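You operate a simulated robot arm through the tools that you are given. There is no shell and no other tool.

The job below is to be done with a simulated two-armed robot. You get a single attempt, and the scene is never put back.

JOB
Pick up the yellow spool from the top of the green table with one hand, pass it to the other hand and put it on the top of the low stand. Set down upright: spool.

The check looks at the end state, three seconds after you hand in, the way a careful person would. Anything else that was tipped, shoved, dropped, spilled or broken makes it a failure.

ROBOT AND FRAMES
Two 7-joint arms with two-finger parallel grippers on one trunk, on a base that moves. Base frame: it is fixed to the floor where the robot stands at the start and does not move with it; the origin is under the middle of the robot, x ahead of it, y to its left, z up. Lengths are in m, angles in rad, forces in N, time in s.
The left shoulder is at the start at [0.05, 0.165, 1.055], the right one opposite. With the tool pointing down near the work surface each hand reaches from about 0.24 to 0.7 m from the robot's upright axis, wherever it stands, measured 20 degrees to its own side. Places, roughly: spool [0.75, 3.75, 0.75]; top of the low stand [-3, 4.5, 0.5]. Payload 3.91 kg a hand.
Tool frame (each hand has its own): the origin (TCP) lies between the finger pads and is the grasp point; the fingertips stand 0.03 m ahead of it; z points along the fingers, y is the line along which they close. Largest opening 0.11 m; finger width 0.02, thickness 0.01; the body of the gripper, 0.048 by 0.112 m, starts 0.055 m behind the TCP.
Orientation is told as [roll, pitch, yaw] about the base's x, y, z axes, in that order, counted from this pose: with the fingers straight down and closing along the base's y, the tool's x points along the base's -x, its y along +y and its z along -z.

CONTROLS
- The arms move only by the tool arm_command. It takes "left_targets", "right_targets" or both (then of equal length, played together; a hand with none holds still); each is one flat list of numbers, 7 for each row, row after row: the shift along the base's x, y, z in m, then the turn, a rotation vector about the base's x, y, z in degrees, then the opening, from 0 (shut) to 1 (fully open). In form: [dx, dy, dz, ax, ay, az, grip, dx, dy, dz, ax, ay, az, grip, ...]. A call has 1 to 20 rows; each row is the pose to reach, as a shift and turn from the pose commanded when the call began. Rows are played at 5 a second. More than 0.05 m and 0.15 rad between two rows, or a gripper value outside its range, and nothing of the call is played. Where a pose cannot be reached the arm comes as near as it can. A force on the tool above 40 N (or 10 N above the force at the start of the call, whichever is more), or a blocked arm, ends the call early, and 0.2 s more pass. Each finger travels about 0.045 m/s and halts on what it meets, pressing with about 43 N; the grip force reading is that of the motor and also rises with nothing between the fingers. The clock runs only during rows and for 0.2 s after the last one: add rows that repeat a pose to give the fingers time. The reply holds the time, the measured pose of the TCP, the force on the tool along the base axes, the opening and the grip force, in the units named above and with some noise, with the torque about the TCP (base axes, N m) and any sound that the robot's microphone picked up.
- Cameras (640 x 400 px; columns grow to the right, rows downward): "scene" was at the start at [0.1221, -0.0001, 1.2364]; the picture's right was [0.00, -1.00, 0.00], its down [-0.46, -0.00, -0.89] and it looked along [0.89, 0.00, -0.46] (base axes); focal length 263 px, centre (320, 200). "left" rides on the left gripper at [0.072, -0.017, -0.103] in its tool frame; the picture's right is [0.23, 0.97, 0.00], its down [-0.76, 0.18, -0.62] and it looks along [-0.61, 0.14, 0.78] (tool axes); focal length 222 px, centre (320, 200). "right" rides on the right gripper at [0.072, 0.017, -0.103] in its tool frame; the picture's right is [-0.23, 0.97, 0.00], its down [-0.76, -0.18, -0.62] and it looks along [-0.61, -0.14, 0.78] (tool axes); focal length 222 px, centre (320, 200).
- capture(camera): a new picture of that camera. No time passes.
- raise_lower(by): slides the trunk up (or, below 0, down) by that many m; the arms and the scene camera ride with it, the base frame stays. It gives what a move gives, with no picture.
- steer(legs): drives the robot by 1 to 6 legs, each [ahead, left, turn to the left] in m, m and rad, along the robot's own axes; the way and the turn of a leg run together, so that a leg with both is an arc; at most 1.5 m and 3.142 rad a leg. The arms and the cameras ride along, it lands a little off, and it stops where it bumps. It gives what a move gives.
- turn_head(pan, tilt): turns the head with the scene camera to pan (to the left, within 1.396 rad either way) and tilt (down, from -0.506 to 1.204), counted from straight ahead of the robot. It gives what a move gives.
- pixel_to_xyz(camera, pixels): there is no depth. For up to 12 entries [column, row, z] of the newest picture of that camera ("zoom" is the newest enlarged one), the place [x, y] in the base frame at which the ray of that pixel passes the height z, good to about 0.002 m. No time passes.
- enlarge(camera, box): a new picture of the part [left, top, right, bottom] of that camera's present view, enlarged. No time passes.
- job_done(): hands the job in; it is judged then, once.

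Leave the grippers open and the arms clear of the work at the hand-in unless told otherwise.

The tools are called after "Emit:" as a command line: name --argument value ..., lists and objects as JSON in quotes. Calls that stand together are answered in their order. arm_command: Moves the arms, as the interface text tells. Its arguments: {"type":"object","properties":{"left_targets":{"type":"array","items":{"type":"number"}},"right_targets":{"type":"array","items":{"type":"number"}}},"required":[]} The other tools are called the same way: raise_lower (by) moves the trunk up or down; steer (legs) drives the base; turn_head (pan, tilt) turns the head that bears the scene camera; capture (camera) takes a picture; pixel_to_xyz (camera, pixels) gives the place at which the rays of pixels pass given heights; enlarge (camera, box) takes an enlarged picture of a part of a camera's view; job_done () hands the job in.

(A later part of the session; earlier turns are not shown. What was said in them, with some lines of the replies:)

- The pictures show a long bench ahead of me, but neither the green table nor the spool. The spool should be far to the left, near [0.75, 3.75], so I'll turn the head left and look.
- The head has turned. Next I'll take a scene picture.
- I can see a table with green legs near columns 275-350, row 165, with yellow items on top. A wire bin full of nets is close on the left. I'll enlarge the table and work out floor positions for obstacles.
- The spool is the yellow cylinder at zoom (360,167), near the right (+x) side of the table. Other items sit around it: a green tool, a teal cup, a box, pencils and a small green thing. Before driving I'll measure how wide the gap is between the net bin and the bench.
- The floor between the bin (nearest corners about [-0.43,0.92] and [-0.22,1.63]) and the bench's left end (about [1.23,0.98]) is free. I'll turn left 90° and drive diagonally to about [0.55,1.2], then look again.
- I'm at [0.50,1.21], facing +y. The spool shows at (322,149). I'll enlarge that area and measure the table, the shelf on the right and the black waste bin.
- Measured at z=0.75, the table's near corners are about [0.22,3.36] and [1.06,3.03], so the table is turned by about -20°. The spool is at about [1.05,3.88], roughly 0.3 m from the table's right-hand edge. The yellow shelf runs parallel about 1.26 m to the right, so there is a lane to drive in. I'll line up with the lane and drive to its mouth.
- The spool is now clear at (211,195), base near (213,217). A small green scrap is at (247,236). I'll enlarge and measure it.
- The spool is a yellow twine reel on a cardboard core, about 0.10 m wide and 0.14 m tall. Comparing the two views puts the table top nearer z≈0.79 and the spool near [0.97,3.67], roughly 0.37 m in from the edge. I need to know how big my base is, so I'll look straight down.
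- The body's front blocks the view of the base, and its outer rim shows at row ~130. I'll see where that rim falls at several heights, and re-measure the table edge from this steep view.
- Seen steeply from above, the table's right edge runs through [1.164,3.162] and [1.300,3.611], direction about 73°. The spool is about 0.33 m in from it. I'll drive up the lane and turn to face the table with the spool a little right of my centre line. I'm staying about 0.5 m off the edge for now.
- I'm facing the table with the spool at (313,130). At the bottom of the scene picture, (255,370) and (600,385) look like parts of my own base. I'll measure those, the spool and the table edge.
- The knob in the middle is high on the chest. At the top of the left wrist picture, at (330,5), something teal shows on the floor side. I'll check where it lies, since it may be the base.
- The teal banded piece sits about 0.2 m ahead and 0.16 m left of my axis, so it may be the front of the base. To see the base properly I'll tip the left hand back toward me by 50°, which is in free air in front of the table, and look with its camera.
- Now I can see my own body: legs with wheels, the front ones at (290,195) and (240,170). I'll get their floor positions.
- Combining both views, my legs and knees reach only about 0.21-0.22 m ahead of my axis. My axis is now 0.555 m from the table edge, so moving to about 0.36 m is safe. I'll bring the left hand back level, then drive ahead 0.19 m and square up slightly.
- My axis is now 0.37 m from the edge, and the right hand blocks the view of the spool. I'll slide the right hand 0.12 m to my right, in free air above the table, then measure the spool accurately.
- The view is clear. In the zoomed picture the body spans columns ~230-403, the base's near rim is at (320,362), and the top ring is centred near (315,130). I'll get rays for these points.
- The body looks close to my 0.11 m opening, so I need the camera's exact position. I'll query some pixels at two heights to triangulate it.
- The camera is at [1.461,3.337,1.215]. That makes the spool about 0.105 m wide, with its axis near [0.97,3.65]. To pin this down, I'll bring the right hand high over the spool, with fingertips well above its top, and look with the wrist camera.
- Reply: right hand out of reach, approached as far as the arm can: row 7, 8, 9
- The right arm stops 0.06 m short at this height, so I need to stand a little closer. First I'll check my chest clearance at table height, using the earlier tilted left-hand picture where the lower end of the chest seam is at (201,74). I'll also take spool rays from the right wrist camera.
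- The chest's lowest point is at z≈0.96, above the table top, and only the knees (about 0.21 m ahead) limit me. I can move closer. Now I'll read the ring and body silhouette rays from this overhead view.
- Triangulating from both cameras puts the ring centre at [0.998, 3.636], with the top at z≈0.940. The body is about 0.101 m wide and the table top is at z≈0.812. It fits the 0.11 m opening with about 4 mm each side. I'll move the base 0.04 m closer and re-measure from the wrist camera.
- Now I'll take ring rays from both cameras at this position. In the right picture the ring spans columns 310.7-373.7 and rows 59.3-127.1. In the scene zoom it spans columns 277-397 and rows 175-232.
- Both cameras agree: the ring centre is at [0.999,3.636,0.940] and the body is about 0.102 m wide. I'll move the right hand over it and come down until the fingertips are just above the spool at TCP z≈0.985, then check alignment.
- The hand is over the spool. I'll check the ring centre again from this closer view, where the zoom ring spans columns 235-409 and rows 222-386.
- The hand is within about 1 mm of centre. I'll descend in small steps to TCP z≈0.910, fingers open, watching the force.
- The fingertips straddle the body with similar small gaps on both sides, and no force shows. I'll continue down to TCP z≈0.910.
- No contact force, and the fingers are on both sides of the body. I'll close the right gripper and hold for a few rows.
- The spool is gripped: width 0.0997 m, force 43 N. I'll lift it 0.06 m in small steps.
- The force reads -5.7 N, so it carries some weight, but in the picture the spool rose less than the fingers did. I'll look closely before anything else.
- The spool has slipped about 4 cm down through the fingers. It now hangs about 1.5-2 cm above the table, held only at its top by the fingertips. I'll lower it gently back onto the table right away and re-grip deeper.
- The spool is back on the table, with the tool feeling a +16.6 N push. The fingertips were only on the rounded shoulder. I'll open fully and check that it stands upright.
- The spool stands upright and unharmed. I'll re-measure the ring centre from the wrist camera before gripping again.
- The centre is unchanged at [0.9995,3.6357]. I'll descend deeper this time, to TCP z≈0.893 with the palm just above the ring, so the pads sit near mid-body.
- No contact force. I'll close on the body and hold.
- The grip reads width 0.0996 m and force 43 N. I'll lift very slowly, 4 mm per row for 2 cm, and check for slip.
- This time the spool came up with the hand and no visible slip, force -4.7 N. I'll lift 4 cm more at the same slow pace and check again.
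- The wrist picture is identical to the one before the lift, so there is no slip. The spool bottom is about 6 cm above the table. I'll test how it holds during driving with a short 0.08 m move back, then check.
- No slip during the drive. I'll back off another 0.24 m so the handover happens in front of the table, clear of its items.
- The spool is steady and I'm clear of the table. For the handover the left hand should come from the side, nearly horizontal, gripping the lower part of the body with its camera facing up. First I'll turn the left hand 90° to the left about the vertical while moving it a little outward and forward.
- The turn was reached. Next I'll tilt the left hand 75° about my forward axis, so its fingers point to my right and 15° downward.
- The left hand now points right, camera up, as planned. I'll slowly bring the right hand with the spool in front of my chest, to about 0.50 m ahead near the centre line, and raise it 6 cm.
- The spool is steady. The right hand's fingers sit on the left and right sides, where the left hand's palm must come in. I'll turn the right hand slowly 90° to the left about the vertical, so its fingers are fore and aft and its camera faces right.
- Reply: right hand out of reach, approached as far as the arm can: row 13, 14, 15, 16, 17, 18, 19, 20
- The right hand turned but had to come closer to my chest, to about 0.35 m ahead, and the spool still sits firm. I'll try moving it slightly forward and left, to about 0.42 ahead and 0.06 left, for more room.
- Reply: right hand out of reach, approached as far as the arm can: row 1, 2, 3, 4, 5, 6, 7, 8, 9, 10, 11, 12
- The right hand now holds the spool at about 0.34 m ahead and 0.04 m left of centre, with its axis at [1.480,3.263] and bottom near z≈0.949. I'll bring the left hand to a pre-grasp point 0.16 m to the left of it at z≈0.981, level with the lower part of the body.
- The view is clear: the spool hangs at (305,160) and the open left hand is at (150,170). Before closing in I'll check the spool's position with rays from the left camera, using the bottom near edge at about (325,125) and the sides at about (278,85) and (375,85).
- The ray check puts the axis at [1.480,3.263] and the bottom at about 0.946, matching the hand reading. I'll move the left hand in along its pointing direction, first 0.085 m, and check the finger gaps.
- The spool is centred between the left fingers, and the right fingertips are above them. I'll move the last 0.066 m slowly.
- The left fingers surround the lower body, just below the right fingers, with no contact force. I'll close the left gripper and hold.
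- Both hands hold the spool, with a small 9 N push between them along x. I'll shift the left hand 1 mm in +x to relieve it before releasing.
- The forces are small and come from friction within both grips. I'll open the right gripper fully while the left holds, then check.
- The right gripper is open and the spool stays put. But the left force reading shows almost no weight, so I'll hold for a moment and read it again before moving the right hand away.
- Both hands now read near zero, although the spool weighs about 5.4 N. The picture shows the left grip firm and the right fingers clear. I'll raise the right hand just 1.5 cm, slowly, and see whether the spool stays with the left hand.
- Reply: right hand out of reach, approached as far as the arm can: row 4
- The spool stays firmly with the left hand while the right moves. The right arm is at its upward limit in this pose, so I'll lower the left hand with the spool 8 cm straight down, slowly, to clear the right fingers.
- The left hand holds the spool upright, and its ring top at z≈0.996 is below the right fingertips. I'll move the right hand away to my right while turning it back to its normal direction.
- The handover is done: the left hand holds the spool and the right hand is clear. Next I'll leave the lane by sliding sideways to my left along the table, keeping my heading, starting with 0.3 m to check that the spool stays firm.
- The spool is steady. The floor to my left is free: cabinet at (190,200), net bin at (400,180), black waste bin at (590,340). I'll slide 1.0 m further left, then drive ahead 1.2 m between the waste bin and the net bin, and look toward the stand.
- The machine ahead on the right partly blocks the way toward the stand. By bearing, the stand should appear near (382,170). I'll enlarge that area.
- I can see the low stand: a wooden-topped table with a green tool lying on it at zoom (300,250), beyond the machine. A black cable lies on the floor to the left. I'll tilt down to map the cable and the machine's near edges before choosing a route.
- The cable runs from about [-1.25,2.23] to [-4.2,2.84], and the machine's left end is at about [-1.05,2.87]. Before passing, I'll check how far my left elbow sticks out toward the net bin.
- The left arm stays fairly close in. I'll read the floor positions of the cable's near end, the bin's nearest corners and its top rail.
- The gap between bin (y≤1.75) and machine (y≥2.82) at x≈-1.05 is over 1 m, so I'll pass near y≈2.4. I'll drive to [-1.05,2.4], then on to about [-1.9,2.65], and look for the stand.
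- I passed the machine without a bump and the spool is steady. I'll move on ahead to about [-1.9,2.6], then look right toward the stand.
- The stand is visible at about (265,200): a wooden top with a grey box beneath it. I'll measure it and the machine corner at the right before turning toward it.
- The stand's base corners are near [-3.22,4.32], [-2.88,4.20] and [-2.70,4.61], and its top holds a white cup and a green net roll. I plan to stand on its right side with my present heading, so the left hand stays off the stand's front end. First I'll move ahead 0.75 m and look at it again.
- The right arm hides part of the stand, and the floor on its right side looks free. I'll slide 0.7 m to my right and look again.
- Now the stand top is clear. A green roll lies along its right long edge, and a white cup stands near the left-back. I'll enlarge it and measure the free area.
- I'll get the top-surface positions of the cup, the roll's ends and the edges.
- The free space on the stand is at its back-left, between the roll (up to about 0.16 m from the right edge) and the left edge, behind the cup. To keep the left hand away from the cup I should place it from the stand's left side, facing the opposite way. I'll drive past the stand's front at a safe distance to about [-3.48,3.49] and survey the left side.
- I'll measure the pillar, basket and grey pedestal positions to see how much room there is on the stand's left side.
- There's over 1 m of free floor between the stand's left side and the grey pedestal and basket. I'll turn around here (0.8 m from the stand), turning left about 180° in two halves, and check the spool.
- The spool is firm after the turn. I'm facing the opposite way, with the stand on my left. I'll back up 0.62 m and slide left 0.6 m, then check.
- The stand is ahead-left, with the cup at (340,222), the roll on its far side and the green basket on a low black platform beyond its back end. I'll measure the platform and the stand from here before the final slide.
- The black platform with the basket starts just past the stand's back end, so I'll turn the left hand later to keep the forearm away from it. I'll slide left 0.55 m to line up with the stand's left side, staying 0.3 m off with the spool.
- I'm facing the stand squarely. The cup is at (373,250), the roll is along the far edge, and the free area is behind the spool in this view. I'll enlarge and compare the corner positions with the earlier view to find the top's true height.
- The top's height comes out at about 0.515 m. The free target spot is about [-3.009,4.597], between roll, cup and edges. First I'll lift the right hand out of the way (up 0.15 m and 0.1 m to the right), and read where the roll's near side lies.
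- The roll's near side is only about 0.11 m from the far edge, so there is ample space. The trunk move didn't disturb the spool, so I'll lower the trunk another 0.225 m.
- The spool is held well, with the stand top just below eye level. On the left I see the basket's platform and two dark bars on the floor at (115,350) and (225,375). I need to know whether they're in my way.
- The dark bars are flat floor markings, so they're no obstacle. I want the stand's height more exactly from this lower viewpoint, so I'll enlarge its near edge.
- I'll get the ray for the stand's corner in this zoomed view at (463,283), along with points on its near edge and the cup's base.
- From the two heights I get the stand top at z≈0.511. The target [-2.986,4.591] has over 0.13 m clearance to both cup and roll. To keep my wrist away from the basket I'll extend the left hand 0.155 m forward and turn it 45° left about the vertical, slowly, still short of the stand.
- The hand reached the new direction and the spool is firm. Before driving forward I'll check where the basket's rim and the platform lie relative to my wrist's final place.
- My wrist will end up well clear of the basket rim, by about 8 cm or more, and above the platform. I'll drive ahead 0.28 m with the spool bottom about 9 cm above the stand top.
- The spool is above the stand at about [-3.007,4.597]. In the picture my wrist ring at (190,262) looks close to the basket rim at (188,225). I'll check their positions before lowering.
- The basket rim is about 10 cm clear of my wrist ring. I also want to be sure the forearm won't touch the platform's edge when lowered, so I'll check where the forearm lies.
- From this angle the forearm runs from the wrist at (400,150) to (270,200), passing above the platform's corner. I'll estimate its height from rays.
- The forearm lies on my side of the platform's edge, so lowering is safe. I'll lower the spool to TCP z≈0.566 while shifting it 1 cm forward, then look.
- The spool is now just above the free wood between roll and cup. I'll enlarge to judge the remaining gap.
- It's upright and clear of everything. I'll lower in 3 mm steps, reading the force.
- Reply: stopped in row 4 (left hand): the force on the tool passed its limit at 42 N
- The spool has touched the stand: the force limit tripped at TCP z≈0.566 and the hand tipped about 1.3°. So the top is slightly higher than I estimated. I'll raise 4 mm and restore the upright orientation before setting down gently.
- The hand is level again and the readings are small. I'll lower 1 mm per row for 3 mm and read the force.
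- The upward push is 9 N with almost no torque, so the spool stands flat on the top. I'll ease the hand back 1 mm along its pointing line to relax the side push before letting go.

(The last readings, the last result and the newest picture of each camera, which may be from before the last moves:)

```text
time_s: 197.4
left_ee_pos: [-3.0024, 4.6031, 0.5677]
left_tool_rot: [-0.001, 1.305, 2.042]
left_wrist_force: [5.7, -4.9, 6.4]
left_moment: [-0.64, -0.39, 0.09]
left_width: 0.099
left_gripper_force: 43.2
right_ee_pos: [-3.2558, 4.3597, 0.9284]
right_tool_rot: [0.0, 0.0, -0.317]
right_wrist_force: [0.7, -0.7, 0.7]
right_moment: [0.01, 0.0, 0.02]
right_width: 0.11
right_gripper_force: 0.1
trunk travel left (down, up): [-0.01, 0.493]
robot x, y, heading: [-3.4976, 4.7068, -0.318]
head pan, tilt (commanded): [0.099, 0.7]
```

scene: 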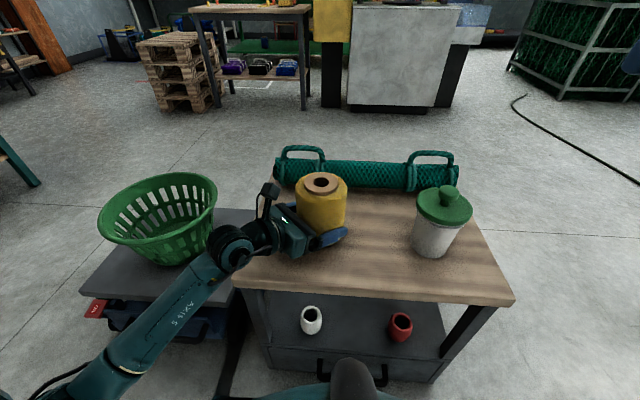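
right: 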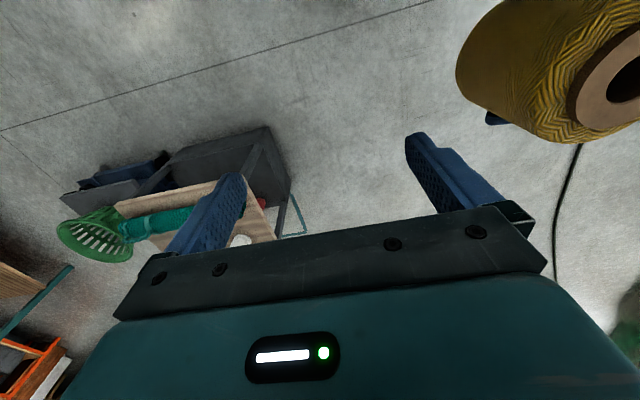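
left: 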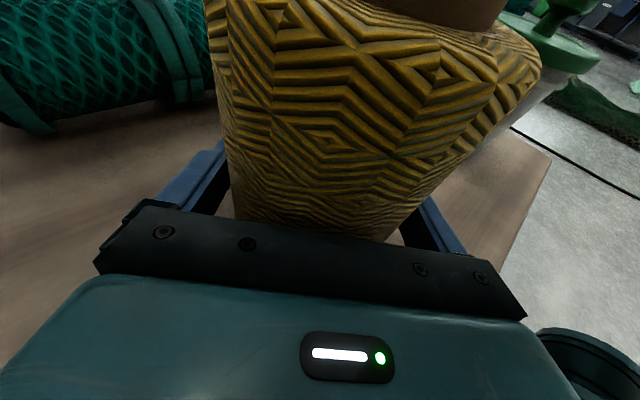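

The forces are small now. I'll open the left gripper in steps, holding the hand still.

Emit:
arm_command --left_targets '[0.0002, -0.0004, 0, 0, 0, 0, 0.91, 0.0002, -0.0004, 0, 0, 0, 0, 0.95, 0.0002, -0.0004, 0, 0, 0, 0, 1, 0.0002, -0.0004, 0, 0, 0, 0, 1, 0.0002, -0.0004, 0, 0, 0, 0, 1]'

Emit:
enlarge --camera "scene" --box '[250, 160, 410, 260]'

Emit:
capture --camera "left"

```text
time_s: 198.6
left_ee_pos: [-3.0018, 4.602, 0.5651]
left_tool_rot: [0.003, 1.304, 2.044]
left_wrist_force: [1.0, 0.1, -0.2]
left_moment: [-0.02, -0.03, 0.0]
left_width: 0.1102
left_gripper_force: 0.0
right_ee_pos: [-3.2573, 4.3606, 0.9291]
right_tool_rot: [-0.001, -0.001, -0.318]
right_wrist_force: [0.1, -0.1, -0.4]
right_moment: [-0.01, 0.01, -0.01]
right_width: 0.1098
right_gripper_force: 0.0
trunk travel left (down, up): [-0.01, 0.493]
robot x, y, heading: [-3.4968, 4.7128, -0.315]
head pan, tilt (commanded): [0.099, 0.7]
```

```text
4.00 times, centred on (330, 210) of scene
```

zoom: 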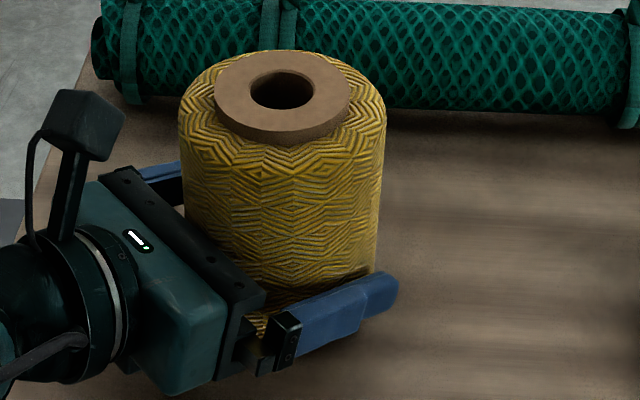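

```text
taken
```

left: 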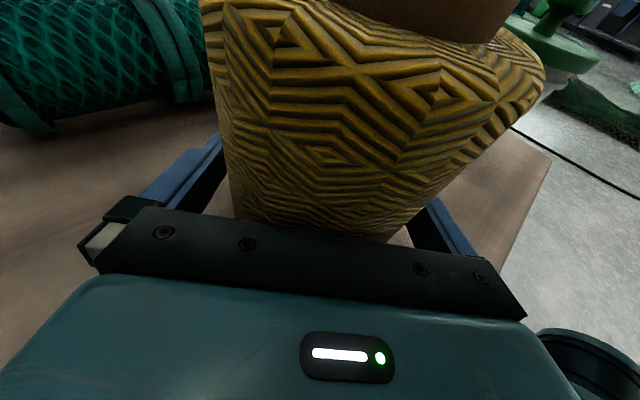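

The left hand is open, the force is zero and the spool stands by itself. I'll check the finger gaps before backing the hand straight out.

Emit:
enlarge --camera "left" --box '[160, 110, 480, 260]'

```text
2.00 times, centred on (320, 185) of left
```

zoom: 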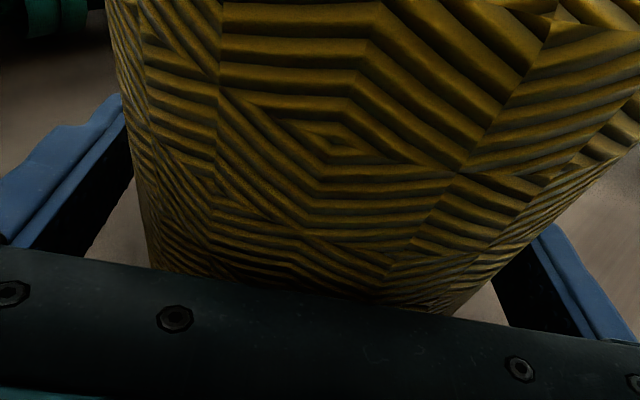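

Both fingers show gaps. I'll back the left hand straight out along its pointing line, 13 cm in small steps.

Emit:
arm_command --left_targets '[-0.0027, 0.0053, 0, 0, 0, 0, 1, -0.0064, 0.0125, 0, 0, 0, 0, 1, -0.0109, 0.0214, 0, 0, 0, 0, 1, -0.0155, 0.0303, 0, 0, 0, 0, 1, -0.0201, 0.0392, 0, 0, 0, 0, 1, -0.0246, 0.0481, 0, 0, 0, 0, 1, -0.0292, 0.057, 0, 0, 0, 0, 1, -0.0337, 0.0659, 0, 0, 0, 0, 1, -0.0383, 0.0748, 0, 0, 0, 0, 1, -0.0428, 0.0837, 0, 0, 0, 0, 1, -0.0474, 0.0926, 0, 0, 0, 0, 1, -0.052, 0.1015, 0, 0, 0, 0, 1, -0.0565, 0.1104, 0, 0, 0, 0, 1, -0.0592, 0.1157, 0, 0, 0, 0, 1]'

Emit:
capture --camera "scene"

Emit:
capture --camera "left"

```text
time_s: 201.6
left_ee_pos: [-3.0611, 4.718, 0.5657]
left_tool_rot: [0.007, 1.305, 2.049]
left_wrist_force: [0.3, -0.1, 0.4]
left_moment: [0.01, -0.01, -0.02]
left_width: 0.1098
left_gripper_force: 0.0
right_ee_pos: [-3.2569, 4.3602, 0.9299]
right_tool_rot: [0.0, -0.001, -0.317]
right_wrist_force: [0.0, 0.1, 1.4]
right_moment: [0.02, 0.01, 0.01]
right_width: 0.11
right_gripper_force: 0.1
trunk travel left (down, up): [-0.01, 0.493]
robot x, y, heading: [-3.4992, 4.708, -0.32]
head pan, tilt (commanded): [0.099, 0.7]
```

```text
taken
```

scene: 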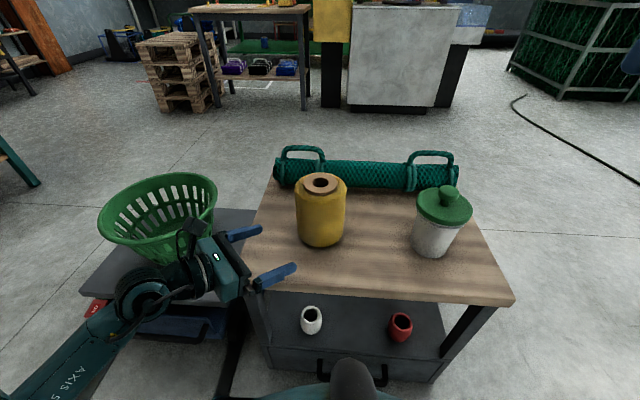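

```text
taken
```

left: 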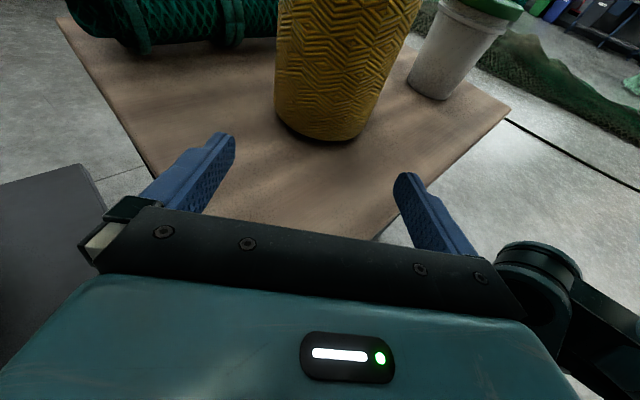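

The spool stands upright on its own at (322,210), clear of the hand, the cup and the roll. I'll raise the left hand 6 cm, then back the base away 0.4 m.

Emit:
arm_command --left_targets '[0, 0, 0.02, 0, 0, 0, 1, 0, 0, 0.04, 0, 0, 0, 1, 0, 0, 0.06, 0, 0, 0, 1]'

Emit:
steer --legs '[[-0.4, 0, 0]]'

Emit:
capture --camera "scene"

```text
time_s: 202.4
left_ee_pos: [-3.0603, 4.7186, 0.6267]
left_tool_rot: [0.004, 1.304, 2.045]
left_wrist_force: [-0.9, 0.2, -0.6]
left_moment: [0.0, 0.01, -0.01]
left_width: 0.11
left_gripper_force: 0.1
right_ee_pos: [-3.2578, 4.3592, 0.9301]
right_tool_rot: [0.002, 0.0, -0.317]
right_wrist_force: [-0.4, -0.3, -0.1]
right_moment: [0.01, 0.02, 0.01]
right_width: 0.1101
right_gripper_force: 0.0
trunk travel left (down, up): [-0.01, 0.493]
robot x, y, heading: [-3.497, 4.7112, -0.312]
head pan, tilt (commanded): [0.099, 0.7]
```

```text
time_s: 204.9
left_ee_pos: [-3.4376, 4.8425, 0.6252]
left_tool_rot: [0.004, 1.303, 2.051]
left_wrist_force: [0.3, -0.3, -0.2]
left_moment: [-0.02, 0.0, 0.01]
left_width: 0.1103
left_gripper_force: 0.1
right_ee_pos: [-3.6329, 4.4846, 0.928]
right_tool_rot: [-0.001, 0.001, -0.313]
right_wrist_force: [0.4, -0.2, -0.1]
right_moment: [0.03, -0.03, -0.03]
right_width: 0.1101
right_gripper_force: 0.1
trunk travel left (down, up): [-0.01, 0.493]
robot x, y, heading: [-3.877, 4.8316, -0.313]
head pan, tilt (commanded): [0.099, 0.7]
```

```text
taken
```

scene: 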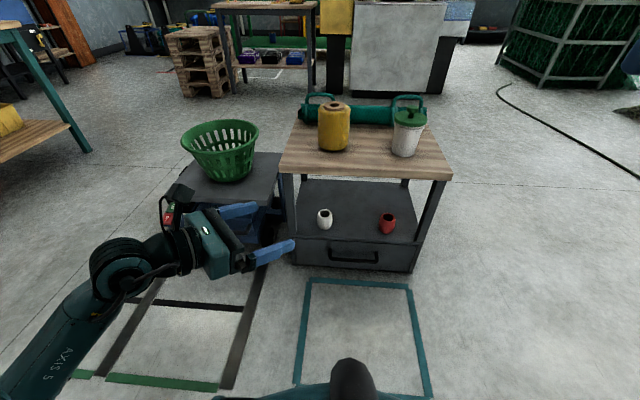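

I've backed away and everything on the stand and platform is in place. I'll enlarge to confirm the spool is upright and undisturbed.

Emit:
enlarge --camera "scene" --box '[270, 80, 450, 200]'

Emit:
enlarge --camera "scene" --box '[140, 90, 300, 250]'

```text
3.33 times, centred on (360, 140) of scene
```

zoom: 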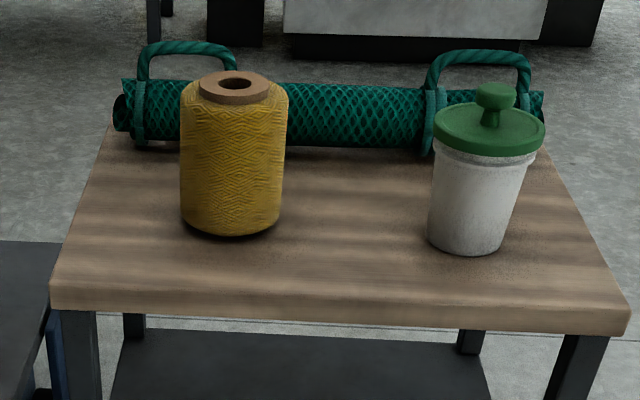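

```text
2.50 times, centred on (220, 170) of scene
```

zoom: 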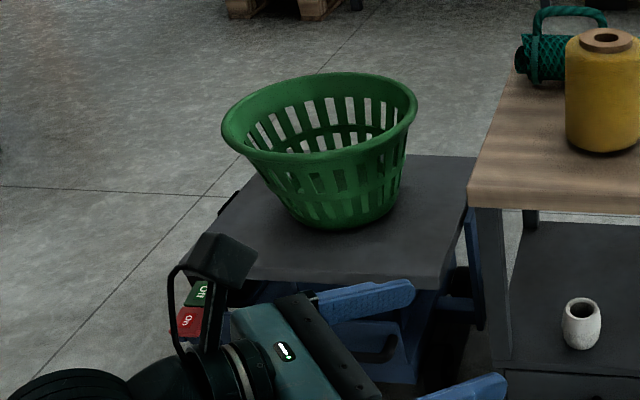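

The spool stands upright on the stand's wooden top, with the cup, roll, basket and small pots undisturbed. Both grippers are open and both arms are well away, so I'm handing in the job.

Emit:
job_done

```text
The job is handed in.
```

The yellow spool is standing upright on the wooden top of the low stand, and I've handed the job in. The right hand picked it up, passed it to the left in front of the green table, and the left hand set it down.

- **One slip on the table:** on the first lift the spool slid about 4 cm through the right fingers. I lowered it back onto the table, checked it was upright, and lifted it again with a deeper grip and a slower move. It did not slip again.
- **Touchdown on the stand:** the spool met the stand slightly higher than I had measured, and the force limit stopped the arm. I backed off, straightened the hand, and set it down level.
- **Surroundings:** in the last close-up pictures the cup, the green roll, the basket and the small pots on the stand's lower shelf were all in place. I did not go back to look at the green table, but nothing there was touched apart from the spool.

Both grippers are open and the robot has backed about 0.4 m away from the stand.
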